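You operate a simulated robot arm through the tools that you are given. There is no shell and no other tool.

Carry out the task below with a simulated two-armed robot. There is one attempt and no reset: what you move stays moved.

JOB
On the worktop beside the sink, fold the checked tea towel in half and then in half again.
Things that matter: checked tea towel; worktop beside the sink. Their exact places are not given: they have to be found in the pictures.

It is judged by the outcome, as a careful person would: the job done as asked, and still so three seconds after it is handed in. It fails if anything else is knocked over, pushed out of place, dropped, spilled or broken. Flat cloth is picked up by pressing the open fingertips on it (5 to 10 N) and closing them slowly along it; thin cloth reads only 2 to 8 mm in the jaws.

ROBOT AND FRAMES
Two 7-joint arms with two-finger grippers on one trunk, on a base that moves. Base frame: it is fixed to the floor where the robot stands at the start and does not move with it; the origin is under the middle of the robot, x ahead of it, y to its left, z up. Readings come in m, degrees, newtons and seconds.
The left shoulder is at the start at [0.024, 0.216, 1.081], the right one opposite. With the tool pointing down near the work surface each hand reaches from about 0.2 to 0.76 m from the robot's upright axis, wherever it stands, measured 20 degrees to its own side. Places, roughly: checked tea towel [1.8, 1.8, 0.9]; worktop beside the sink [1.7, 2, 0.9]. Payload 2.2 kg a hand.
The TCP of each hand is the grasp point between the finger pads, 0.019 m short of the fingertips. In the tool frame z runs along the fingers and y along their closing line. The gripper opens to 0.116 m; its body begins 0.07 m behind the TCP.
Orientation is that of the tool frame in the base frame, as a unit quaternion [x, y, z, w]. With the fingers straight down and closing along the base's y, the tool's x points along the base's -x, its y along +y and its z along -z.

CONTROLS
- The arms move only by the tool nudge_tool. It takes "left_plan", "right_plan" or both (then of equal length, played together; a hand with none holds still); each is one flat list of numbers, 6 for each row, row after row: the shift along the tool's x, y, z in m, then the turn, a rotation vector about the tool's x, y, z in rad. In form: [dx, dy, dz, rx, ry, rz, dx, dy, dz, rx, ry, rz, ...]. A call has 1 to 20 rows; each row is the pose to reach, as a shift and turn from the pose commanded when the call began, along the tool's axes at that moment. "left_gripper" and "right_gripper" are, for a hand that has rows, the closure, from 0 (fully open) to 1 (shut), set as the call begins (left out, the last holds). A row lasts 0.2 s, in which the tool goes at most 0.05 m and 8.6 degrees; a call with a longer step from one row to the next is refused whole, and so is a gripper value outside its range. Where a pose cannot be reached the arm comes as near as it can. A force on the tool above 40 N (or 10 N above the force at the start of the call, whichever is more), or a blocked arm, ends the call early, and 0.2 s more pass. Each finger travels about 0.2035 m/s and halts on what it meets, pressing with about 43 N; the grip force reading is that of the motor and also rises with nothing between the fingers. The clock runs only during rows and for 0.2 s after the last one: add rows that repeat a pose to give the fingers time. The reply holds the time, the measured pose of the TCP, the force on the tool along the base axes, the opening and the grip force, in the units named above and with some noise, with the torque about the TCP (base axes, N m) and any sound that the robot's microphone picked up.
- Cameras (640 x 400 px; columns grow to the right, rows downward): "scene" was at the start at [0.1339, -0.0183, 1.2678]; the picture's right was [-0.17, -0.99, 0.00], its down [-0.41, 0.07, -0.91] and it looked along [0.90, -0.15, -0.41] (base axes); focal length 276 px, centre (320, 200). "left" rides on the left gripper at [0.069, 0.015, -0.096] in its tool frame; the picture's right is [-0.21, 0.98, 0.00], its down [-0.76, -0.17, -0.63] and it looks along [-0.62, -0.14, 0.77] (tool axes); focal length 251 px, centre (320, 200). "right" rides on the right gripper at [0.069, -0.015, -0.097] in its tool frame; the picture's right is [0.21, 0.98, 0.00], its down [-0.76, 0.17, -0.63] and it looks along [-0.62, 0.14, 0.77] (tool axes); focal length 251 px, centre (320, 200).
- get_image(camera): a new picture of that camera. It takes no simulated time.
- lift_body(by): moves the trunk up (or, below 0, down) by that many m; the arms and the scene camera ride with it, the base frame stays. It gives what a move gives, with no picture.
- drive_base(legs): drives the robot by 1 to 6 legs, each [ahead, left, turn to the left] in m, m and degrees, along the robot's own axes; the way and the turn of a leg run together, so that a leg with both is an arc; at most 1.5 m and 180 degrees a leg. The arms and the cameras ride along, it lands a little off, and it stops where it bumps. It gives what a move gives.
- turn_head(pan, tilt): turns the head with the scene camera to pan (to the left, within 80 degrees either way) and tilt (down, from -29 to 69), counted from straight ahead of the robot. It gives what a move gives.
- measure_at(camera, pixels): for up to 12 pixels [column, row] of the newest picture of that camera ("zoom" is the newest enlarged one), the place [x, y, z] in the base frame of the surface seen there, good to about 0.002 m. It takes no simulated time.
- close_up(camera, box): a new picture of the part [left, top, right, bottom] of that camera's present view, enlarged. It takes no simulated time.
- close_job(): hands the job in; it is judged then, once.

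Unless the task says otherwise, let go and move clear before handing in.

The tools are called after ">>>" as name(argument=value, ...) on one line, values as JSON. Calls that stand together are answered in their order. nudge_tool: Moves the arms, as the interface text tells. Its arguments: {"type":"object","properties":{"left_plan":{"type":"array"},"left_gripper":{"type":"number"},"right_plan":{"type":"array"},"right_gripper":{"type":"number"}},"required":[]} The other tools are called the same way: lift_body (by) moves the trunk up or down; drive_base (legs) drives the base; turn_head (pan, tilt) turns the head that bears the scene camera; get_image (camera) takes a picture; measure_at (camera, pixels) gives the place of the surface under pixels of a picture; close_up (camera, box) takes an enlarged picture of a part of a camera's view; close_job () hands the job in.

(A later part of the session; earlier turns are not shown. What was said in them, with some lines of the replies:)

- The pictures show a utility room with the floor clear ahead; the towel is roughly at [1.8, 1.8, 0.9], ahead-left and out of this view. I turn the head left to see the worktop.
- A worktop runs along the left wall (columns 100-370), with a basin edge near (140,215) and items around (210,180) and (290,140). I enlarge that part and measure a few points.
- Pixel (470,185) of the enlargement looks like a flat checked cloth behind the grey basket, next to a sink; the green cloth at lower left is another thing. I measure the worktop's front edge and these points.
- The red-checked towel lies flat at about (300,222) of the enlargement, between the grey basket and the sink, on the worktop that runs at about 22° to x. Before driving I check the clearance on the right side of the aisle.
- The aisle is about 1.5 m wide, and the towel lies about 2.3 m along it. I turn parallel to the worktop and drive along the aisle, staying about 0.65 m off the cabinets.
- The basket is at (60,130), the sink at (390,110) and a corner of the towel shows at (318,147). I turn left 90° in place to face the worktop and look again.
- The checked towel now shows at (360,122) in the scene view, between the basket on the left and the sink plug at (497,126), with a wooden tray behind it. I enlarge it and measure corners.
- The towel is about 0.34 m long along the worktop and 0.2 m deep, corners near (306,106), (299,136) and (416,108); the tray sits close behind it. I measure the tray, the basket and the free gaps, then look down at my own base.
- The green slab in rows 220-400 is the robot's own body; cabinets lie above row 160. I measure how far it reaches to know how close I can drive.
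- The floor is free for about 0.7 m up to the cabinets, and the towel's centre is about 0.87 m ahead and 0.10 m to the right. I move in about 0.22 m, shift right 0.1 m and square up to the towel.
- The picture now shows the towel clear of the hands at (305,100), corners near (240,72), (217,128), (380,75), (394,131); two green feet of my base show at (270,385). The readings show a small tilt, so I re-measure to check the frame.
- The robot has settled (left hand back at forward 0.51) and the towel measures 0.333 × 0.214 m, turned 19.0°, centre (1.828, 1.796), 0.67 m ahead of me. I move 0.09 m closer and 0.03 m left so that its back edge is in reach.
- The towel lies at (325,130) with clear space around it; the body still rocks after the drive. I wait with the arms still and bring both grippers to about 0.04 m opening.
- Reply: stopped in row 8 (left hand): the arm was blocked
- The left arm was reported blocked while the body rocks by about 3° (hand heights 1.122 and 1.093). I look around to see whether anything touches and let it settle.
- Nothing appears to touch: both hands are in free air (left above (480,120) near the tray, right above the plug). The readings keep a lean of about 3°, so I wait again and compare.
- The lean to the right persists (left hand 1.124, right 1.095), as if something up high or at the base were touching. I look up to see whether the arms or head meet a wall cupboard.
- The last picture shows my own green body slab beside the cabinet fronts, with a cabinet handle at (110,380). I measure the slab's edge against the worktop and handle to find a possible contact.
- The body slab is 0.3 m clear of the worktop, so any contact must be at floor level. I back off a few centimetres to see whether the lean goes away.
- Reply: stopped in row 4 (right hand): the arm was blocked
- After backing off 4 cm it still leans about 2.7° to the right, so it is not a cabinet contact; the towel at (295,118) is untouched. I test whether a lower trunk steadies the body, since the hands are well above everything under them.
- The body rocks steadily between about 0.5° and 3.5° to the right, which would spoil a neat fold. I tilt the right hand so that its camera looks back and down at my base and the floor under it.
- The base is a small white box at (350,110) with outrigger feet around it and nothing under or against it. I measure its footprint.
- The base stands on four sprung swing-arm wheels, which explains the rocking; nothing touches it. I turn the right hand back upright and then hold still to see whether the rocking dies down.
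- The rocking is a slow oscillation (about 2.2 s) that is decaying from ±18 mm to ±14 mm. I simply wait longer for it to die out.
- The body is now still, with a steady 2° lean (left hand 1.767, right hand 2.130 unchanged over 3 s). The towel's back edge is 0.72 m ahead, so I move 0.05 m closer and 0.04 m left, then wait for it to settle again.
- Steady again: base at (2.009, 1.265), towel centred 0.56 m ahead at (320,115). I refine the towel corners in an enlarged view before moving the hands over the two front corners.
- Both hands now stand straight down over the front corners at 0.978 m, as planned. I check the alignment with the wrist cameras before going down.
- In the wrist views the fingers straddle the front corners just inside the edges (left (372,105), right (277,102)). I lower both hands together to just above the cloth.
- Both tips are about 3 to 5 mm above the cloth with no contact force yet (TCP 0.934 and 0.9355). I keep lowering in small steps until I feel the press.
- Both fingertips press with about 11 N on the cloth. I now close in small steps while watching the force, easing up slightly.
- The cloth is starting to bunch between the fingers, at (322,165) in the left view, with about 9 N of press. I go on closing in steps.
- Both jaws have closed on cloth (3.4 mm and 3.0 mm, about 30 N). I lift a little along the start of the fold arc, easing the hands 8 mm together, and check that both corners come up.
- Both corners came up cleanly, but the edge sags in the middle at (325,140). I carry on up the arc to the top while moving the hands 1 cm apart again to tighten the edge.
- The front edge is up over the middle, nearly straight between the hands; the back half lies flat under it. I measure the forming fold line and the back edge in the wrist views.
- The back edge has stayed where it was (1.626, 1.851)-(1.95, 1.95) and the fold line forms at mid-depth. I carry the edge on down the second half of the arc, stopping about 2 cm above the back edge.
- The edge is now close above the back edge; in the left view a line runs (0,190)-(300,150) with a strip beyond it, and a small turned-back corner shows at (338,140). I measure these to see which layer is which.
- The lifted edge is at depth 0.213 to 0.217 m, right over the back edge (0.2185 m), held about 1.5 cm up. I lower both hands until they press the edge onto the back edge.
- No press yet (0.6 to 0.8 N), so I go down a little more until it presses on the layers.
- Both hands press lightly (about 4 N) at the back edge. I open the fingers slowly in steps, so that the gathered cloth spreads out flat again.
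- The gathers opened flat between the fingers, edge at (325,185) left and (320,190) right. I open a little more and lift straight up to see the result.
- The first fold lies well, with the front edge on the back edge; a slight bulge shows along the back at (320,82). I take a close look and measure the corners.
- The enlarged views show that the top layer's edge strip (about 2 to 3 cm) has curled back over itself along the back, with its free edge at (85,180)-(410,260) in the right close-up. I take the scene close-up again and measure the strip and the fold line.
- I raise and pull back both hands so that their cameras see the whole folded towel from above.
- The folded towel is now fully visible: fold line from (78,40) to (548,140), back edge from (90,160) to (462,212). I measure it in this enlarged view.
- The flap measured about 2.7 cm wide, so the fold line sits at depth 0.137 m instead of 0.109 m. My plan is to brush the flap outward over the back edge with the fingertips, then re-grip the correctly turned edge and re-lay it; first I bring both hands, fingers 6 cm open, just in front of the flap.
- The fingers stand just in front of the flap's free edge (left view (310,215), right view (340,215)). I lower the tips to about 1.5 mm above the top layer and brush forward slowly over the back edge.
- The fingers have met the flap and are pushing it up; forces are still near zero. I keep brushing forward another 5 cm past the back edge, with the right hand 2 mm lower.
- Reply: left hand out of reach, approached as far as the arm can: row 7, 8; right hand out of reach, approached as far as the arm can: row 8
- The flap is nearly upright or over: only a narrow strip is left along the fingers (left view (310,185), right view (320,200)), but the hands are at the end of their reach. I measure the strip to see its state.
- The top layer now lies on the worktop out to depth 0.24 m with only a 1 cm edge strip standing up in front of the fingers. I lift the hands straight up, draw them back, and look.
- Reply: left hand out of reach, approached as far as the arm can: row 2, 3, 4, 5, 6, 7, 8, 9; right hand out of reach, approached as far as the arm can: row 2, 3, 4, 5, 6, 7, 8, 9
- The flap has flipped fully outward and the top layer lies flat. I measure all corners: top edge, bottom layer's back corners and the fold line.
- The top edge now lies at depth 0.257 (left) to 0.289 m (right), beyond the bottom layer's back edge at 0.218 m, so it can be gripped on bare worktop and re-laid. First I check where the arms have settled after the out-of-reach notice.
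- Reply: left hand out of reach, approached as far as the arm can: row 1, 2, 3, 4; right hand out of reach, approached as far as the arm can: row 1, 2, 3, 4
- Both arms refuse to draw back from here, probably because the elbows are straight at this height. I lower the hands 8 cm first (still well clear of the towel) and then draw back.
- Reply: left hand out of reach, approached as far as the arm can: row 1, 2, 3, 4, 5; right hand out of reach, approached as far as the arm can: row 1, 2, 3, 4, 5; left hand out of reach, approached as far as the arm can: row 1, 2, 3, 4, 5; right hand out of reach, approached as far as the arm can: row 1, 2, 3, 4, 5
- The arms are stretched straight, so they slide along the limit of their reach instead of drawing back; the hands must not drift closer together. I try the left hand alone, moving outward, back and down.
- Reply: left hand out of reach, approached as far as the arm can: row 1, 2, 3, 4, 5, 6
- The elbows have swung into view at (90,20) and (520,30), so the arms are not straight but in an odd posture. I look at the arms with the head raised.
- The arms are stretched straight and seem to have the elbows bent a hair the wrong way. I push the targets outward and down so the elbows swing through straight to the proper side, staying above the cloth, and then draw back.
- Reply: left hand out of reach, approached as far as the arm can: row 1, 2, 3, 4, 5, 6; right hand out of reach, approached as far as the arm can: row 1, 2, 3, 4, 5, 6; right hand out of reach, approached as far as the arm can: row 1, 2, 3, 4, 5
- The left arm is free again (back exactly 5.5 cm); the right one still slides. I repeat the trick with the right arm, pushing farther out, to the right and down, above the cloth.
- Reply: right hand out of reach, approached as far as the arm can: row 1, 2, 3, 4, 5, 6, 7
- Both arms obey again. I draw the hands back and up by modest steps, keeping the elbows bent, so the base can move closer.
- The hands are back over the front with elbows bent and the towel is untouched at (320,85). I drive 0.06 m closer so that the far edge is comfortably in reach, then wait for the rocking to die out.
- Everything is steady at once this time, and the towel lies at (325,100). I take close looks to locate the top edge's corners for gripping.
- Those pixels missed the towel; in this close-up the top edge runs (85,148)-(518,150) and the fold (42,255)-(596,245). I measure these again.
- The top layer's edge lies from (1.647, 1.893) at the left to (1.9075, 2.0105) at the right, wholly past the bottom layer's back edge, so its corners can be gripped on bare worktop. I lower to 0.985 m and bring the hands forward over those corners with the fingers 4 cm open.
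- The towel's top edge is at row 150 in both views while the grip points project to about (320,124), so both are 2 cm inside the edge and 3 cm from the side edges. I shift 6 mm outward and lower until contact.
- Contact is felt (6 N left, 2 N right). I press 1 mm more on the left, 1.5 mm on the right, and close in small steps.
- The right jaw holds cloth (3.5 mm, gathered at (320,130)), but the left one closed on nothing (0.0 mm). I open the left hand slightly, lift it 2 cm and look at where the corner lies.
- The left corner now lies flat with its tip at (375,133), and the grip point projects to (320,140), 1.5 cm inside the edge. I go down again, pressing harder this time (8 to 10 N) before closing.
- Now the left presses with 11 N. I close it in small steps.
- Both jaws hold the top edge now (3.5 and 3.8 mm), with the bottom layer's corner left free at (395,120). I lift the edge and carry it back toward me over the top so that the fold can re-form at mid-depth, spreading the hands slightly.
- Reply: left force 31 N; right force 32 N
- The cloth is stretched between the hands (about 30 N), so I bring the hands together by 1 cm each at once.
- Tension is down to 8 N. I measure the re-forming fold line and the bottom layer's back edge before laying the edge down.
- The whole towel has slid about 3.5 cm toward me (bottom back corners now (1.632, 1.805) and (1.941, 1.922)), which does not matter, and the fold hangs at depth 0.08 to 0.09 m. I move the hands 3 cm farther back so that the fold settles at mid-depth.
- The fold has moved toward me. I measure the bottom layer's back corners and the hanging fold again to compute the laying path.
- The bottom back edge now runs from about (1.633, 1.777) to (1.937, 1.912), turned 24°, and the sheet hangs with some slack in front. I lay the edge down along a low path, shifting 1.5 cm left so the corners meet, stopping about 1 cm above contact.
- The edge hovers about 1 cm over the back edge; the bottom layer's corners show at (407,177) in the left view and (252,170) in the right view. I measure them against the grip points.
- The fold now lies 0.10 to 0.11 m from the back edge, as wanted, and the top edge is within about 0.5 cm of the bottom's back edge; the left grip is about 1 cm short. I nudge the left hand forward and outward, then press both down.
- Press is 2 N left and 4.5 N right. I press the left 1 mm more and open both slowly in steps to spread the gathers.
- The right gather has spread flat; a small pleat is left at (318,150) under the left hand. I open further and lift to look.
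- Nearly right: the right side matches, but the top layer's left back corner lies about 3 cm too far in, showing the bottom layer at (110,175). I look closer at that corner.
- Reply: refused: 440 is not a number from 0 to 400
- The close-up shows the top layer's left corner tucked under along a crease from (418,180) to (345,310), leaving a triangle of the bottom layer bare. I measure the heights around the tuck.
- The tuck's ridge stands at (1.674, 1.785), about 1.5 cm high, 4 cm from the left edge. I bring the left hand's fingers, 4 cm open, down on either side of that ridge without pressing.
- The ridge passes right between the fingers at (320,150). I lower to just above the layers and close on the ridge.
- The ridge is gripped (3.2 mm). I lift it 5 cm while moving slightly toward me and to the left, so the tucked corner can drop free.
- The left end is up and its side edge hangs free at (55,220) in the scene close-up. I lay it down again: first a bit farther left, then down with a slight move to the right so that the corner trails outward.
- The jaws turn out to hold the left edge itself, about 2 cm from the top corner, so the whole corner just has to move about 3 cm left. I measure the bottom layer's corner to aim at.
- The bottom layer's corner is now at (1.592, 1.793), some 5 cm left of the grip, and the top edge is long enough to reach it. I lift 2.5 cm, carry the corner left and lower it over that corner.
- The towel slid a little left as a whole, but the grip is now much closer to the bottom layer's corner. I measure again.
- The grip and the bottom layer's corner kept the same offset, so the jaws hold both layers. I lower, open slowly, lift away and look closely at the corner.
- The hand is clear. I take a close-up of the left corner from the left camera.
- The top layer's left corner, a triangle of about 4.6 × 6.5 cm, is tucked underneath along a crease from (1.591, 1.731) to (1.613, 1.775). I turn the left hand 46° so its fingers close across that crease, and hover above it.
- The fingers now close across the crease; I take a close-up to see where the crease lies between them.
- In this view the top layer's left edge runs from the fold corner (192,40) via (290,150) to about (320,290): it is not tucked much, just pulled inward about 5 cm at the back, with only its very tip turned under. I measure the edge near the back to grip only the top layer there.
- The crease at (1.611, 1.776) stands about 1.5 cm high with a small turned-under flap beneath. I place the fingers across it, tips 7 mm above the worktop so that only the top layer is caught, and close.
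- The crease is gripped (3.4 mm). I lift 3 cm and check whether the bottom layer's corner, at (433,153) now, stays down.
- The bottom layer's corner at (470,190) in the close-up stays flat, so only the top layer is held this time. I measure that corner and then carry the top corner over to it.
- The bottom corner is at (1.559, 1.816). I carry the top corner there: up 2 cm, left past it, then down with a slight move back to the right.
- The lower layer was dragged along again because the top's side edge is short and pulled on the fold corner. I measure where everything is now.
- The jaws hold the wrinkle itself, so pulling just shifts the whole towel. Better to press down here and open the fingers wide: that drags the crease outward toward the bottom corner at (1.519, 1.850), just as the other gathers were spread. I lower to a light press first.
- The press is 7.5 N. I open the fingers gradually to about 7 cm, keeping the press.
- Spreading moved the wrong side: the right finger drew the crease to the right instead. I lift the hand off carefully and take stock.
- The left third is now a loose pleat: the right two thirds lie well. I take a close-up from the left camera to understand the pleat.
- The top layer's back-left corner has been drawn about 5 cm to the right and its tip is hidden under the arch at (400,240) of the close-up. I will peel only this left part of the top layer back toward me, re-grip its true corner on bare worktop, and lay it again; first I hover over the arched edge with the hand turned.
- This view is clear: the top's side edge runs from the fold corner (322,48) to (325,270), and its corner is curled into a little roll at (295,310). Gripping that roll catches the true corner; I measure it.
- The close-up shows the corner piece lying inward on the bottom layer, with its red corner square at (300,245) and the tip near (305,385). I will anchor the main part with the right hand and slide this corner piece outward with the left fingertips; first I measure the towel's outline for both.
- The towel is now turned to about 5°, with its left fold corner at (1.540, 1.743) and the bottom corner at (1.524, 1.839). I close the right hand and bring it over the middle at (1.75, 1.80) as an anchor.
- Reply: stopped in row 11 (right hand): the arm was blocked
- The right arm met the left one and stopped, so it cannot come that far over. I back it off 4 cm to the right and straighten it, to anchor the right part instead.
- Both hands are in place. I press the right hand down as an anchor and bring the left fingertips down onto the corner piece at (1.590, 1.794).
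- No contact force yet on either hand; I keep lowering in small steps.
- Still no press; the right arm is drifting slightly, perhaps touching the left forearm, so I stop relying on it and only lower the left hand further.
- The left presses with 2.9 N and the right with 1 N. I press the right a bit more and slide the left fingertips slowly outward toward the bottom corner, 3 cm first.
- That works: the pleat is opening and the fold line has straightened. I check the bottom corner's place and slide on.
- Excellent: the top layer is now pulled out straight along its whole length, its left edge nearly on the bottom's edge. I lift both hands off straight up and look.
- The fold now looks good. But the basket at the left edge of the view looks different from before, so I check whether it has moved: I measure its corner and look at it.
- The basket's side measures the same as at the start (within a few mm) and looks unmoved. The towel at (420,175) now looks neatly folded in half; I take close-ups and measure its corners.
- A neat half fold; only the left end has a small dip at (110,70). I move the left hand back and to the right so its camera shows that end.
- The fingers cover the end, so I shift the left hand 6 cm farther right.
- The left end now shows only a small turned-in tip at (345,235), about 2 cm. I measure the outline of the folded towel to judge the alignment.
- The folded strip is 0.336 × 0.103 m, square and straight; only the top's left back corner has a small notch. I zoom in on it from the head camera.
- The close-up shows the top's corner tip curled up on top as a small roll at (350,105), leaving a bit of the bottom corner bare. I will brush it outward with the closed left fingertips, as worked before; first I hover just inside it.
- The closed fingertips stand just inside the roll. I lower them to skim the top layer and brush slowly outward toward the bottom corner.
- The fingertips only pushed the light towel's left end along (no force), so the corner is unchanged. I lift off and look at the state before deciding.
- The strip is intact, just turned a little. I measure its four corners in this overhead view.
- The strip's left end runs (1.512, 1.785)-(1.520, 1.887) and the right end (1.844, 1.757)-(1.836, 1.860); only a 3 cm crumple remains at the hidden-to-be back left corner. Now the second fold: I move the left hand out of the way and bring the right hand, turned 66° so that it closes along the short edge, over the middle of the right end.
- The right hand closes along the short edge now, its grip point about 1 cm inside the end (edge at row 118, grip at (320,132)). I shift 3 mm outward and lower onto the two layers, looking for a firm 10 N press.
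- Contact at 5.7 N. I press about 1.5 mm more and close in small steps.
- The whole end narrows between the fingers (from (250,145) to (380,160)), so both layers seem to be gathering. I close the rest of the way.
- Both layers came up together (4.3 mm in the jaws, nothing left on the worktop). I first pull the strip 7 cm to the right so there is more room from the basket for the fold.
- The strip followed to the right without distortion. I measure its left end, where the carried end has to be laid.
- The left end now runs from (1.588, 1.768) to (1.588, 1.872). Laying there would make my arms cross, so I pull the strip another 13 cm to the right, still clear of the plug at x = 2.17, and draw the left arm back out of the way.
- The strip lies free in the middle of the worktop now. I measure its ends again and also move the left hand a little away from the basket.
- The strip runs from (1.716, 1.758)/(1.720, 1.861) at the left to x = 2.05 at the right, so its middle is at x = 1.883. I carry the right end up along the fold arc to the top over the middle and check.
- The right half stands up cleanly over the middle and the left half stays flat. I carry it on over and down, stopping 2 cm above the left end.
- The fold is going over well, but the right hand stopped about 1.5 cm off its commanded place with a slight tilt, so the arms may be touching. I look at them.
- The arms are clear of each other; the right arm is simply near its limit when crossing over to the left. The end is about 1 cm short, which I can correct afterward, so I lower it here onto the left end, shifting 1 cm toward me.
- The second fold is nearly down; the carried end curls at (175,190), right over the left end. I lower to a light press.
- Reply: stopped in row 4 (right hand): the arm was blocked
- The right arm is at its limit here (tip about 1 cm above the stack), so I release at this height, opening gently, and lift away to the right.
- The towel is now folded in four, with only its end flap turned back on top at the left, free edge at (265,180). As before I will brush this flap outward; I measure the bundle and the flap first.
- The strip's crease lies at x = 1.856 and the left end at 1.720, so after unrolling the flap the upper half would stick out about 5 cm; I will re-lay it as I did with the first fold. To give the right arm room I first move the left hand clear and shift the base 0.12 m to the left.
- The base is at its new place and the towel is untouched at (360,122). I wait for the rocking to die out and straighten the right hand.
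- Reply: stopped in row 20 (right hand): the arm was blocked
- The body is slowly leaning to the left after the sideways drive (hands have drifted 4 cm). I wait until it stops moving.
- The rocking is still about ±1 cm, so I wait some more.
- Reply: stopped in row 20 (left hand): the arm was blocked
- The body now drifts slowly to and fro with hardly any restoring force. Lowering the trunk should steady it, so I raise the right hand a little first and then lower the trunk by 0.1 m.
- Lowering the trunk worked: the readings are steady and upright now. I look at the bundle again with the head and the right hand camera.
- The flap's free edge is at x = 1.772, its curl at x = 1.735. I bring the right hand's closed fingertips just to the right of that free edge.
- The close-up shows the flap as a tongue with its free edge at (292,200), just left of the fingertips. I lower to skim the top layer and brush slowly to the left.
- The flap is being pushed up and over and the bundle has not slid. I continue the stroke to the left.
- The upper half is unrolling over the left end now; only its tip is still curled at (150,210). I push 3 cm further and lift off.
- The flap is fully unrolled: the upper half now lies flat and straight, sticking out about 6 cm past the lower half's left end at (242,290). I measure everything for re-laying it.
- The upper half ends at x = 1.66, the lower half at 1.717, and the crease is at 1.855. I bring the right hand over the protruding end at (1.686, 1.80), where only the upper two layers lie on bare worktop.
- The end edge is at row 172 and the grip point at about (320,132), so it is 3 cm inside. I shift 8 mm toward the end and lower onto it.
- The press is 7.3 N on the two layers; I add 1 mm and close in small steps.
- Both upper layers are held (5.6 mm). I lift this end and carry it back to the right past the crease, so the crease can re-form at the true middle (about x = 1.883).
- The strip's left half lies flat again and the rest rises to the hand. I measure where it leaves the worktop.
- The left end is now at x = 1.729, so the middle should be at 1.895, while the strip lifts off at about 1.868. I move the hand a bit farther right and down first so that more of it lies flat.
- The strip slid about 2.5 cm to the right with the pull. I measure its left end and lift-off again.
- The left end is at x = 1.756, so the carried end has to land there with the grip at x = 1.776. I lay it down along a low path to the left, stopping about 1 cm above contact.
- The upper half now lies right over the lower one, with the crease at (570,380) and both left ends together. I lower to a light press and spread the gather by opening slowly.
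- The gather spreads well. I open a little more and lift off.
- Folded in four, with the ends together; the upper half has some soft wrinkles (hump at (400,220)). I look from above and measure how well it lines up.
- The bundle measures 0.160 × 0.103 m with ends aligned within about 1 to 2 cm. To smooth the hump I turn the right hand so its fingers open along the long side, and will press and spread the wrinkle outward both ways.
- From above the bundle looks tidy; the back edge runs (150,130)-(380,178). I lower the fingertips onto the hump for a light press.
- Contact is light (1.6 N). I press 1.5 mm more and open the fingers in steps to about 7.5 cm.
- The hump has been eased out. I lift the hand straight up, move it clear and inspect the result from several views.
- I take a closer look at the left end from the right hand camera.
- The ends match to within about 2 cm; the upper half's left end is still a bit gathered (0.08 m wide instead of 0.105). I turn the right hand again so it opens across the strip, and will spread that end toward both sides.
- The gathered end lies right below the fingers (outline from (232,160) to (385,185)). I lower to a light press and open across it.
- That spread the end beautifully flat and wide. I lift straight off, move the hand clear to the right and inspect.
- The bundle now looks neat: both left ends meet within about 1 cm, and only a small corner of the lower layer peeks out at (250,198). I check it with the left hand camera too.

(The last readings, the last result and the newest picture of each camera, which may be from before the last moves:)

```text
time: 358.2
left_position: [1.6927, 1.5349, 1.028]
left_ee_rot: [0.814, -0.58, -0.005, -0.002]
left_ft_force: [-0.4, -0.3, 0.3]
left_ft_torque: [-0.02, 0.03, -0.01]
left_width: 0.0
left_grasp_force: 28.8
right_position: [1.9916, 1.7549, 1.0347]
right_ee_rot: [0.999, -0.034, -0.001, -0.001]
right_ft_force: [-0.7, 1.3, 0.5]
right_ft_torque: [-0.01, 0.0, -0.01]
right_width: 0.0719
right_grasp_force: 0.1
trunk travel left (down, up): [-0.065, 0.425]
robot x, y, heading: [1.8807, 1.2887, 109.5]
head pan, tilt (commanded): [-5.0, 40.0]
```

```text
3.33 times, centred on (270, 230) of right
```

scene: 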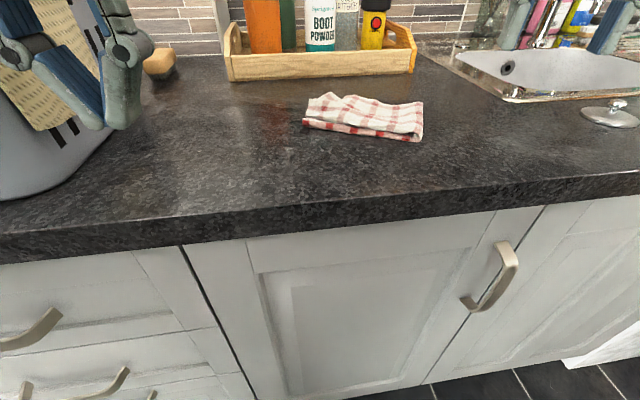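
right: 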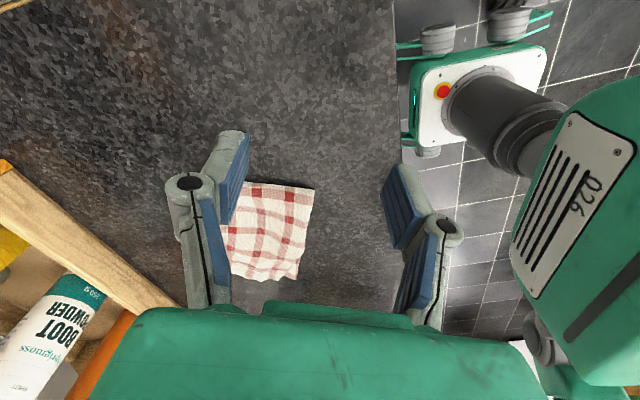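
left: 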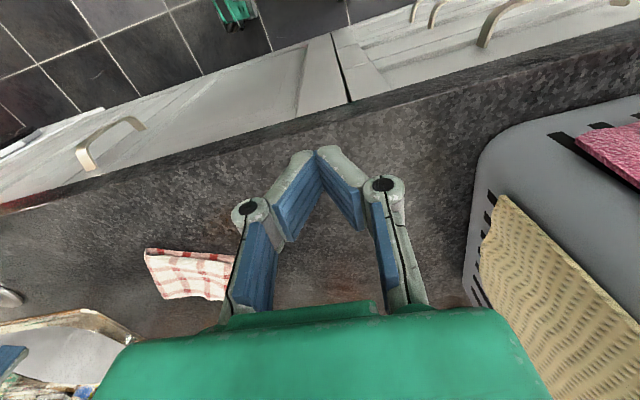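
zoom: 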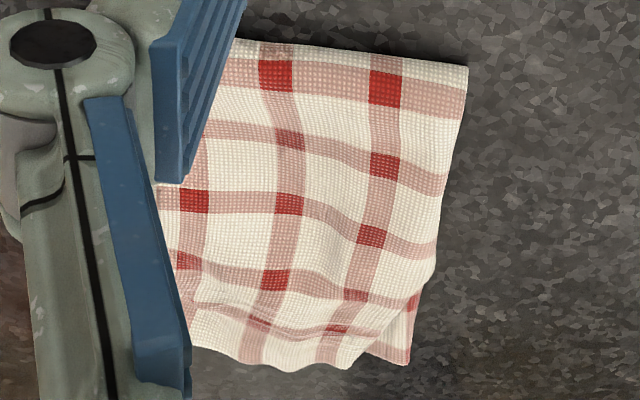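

The overhead close-up shows a near-rectangular, four-layer bundle with edges aligned to about 1 cm, so the folding is done. I raise both hands and back the robot away from the worktop so everything is clear.

>>> nudge_tool(left_plan=[0.01, -0.01, -0.02, 0, 0, 0, 0.02, -0.02, -0.04, 0, 0, 0, 0.03, -0.03, -0.06, 0, 0, 0, 0.03, -0.03, -0.06, 0, 0, 0], right_plan=[0.01, 0.01, -0.02, 0, 0, 0, 0.02, 0.02, -0.04, 0, 0, 0, 0.03, 0.04, -0.06, 0, 0, 0, 0.03, 0.06, -0.06, 0, 0, 0])

>>> drive_base(legs=[[-0.25, 0, 0]])

>>> turn_head(pan=10, tilt=30)

>>> get_image(camera="scene")

>>> turn_head(pan=35, tilt=30)

>>> get_image(camera="scene")

```text
time: 359.2
left_position: [1.7314, 1.5133, 1.0907]
left_ee_rot: [0.814, -0.581, -0.005, -0.002]
left_ft_force: [0.4, 0.4, -0.3]
left_ft_torque: [0.0, 0.0, 0.0]
left_width: 0.0
left_grasp_force: 28.9
right_position: [2.0121, 1.6904, 1.0905]
right_ee_rot: [0.999, -0.034, -0.001, -0.002]
right_ft_force: [-0.4, -0.3, -0.8]
right_ft_torque: [0.0, 0.0, 0.0]
right_width: 0.0717
right_grasp_force: 0.1
trunk travel left (down, up): [-0.065, 0.425]
robot x, y, heading: [1.8856, 1.2873, 109.5]
head pan, tilt (commanded): [-5.0, 40.0]
```

```text
time: 361.0
left_position: [1.8144, 1.2749, 1.0909]
left_ee_rot: [0.814, -0.581, -0.004, -0.005]
left_ft_force: [1.4, -0.4, -0.5]
left_ft_torque: [0.01, -0.01, 0.04]
left_width: 0.0
left_grasp_force: 27.7
right_position: [2.094, 1.453, 1.0923]
right_ee_rot: [0.999, -0.034, 0.0, -0.004]
right_ft_force: [0.6, 0.1, -0.3]
right_ft_torque: [0.05, 0.02, -0.02]
right_width: 0.0719
right_grasp_force: 0.0
trunk travel left (down, up): [-0.065, 0.425]
robot x, y, heading: [1.971, 1.0465, 109.2]
head pan, tilt (commanded): [-5.0, 40.0]
```

```text
time: 361.8
left_position: [1.8125, 1.2746, 1.0914]
left_ee_rot: [0.814, -0.581, -0.005, -0.004]
left_ft_force: [-43.9, -21.0, 20.7]
left_ft_torque: [0.81, -5.35, -3.63]
left_width: 0.0
left_grasp_force: 28.4
right_position: [2.0952, 1.4522, 1.0913]
right_ee_rot: [0.999, -0.034, -0.001, -0.003]
right_ft_force: [0.4, 0.0, 0.8]
right_ft_torque: [-0.01, -0.01, 0.0]
right_width: 0.0719
right_grasp_force: 0.1
trunk travel left (down, up): [-0.065, 0.425]
robot x, y, heading: [1.9662, 1.0493, 109.5]
head pan, tilt (commanded): [10.0, 30.0]
```

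```text
taken
```

scene: 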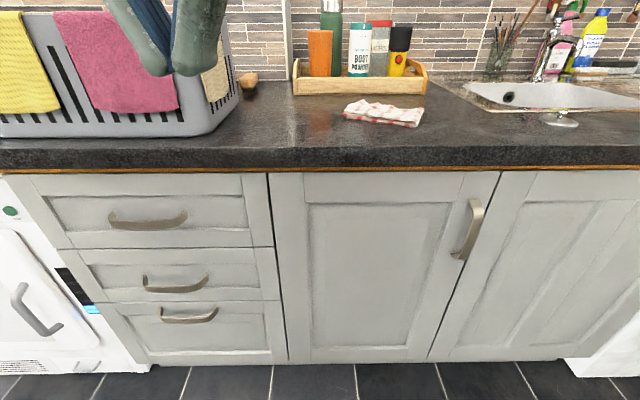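

```text
time: 362.7
left_position: [1.8133, 1.2738, 1.0907]
left_ee_rot: [0.813, -0.582, -0.005, -0.004]
left_ft_force: [-50.8, -17.3, 22.8]
left_ft_torque: [0.26, -6.14, -4.0]
left_width: 0.0001
left_grasp_force: 28.2
right_position: [2.0961, 1.4524, 1.0906]
right_ee_rot: [0.999, -0.034, 0.0, -0.003]
right_ft_force: [-0.5, -0.1, 0.2]
right_ft_torque: [0.01, -0.02, 0.0]
right_width: 0.0721
right_grasp_force: 0.0
trunk travel left (down, up): [-0.065, 0.425]
robot x, y, heading: [1.9651, 1.0509, 109.3]
head pan, tilt (commanded): [35.0, 30.0]
```

```text
taken
```

scene: 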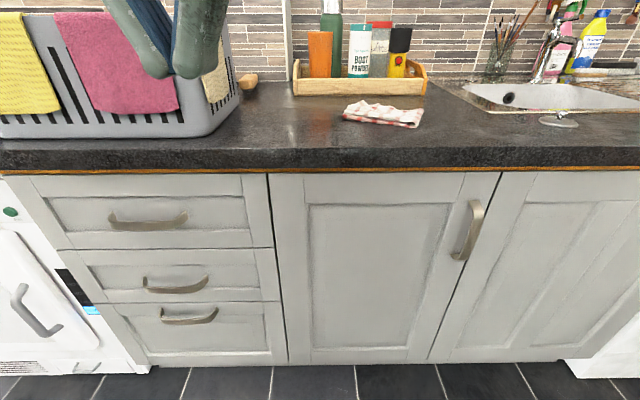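

The left hand is pressing against my own head (about 50 N), which stopped the head turn; nothing else is touched. I turn the head back and move the left hand forward and out.

>>> turn_head(pan=-5, tilt=35)

>>> nudge_tool(left_plan=[-0.02, 0.01, 0, 0, 0, 0, -0.04, 0.03, 0, 0, 0, 0, -0.06, 0.05, 0, 0, 0, 0, -0.08, 0.07, 0, 0, 0, 0, -0.09, 0.09, 0, 0, 0, 0, -0.09, 0.09, 0, 0, 0, 0])

>>> turn_head(pan=0, tilt=35)

>>> get_image(camera="scene")

>>> close_up(camera="scene", box=[250, 40, 490, 150])

```text
time: 363.8
left_position: [1.8145, 1.2731, 1.0899]
left_ee_rot: [0.814, -0.581, -0.005, -0.004]
left_ft_force: [-1.0, -0.1, 0.1]
left_ft_torque: [0.0, -0.04, 0.03]
left_width: 0.0002
left_grasp_force: 28.9
right_position: [2.0951, 1.4534, 1.0921]
right_ee_rot: [0.999, -0.034, -0.001, -0.003]
right_ft_force: [-1.1, 0.6, -0.8]
right_ft_torque: [-0.01, 0.02, 0.0]
right_width: 0.0718
right_grasp_force: 0.0
trunk travel left (down, up): [-0.065, 0.425]
robot x, y, heading: [1.9697, 1.0486, 109.3]
head pan, tilt (commanded): [-5.0, 35.0]
```

```text
time: 365.2
left_position: [1.6985, 1.3313, 1.0912]
left_ee_rot: [0.814, -0.58, -0.005, -0.004]
left_ft_force: [-0.1, -1.0, 0.3]
left_ft_torque: [0.0, 0.0, -0.01]
left_width: 0.0002
left_grasp_force: 28.3
right_position: [2.095, 1.4531, 1.0914]
right_ee_rot: [0.999, -0.035, -0.001, -0.003]
right_ft_force: [-0.6, 0.1, 0.3]
right_ft_torque: [0.0, 0.0, 0.0]
right_width: 0.0717
right_grasp_force: 0.0
trunk travel left (down, up): [-0.065, 0.425]
robot x, y, heading: [1.9693, 1.0498, 109.4]
head pan, tilt (commanded): [-5.0, 35.0]
```

```text
time: 365.8
left_position: [1.6983, 1.3325, 1.0909]
left_ee_rot: [0.814, -0.581, -0.005, -0.004]
left_ft_force: [-0.3, -0.3, 1.0]
left_ft_torque: [0.02, 0.01, 0.01]
left_width: 0.0
left_grasp_force: 28.8
right_position: [2.0959, 1.4536, 1.0917]
right_ee_rot: [0.999, -0.034, -0.001, -0.002]
right_ft_force: [-0.3, 0.4, 0.5]
right_ft_torque: [-0.02, -0.02, 0.01]
right_width: 0.0719
right_grasp_force: 0.0
trunk travel left (down, up): [-0.065, 0.425]
robot x, y, heading: [1.9663, 1.0477, 109.5]
head pan, tilt (commanded): [0.0, 35.0]
```

```text
taken
```

scene: 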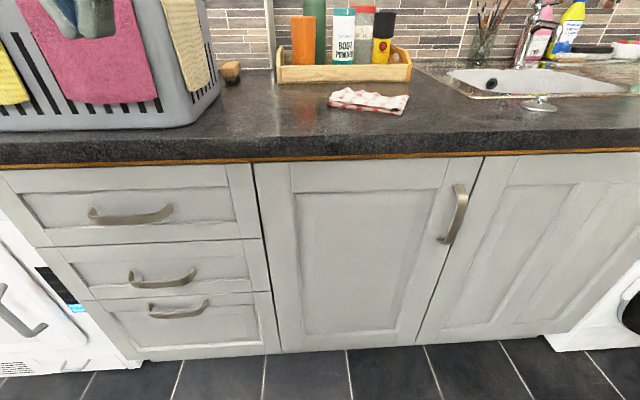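

```text
2.67 times, centred on (370, 95) of scene
```

zoom: 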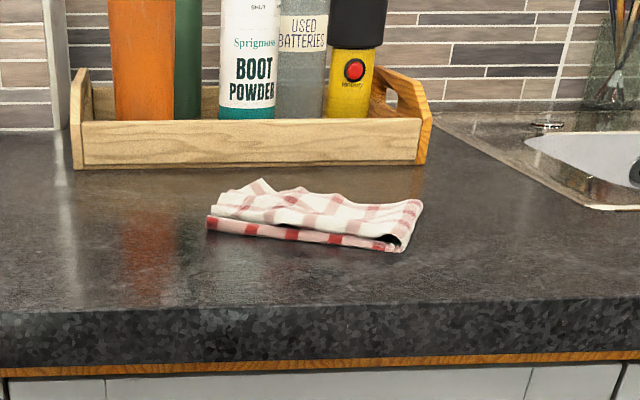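

Everything is still and clear: the towel lies as a compact four-layer bundle at (315,215), with tray, brush, basket and plug around it. I verify that the neighbours are where they were at the start.

>>> measure_at(camera="scene", pixels=[[279, 81], [408, 80], [230, 72], [218, 95], [540, 104], [200, 120], [345, 92], [332, 104], [405, 98]])

```text
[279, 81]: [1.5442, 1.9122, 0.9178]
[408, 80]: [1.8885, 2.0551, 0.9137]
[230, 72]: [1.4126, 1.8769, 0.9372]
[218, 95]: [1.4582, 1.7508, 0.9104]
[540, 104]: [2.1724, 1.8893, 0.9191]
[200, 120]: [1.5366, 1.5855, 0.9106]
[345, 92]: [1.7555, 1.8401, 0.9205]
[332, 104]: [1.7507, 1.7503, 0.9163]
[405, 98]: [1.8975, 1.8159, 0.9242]
```

The tray (1.544, 1.912)-(1.889, 2.055), brush (1.413, 1.877), plug (2.172, 1.889) and basket side (1.458, 1.751) all measure as they did at the start, and the folded towel rests at x 1.75-1.90, y 1.75-1.85. The job is done, so I hand it in.

>>> close_job()

```text
The job is handed in.
```

The checked tea towel is folded in half and then in half again. It lies on the worktop beside the sink as a four-layer bundle of about 16 × 10 cm, down from 34 × 22 cm flat. I have handed the job in.

- **Fold quality:** the ends line up to about 1 cm. A small corner of the lower layer still shows at the back left, and the top keeps a few soft wrinkles. One corner of the inner layers, about 3 cm, is crumpled inside the fold.
- **Position:** the towel slid a few centimetres while I worked. It now sits between the tray and the sink, roughly at [1.83, 1.80].
- **Surroundings:** the tray, brush, sink plug and basket still measured within about a centimetre of where I first measured them. Nothing was knocked over or dropped.
- **Robot:** both hands are empty and clear of the worktop. While backing away, the left hand pressed against the robot's own head at about 50 N; I moved it off, and no other object was touched.
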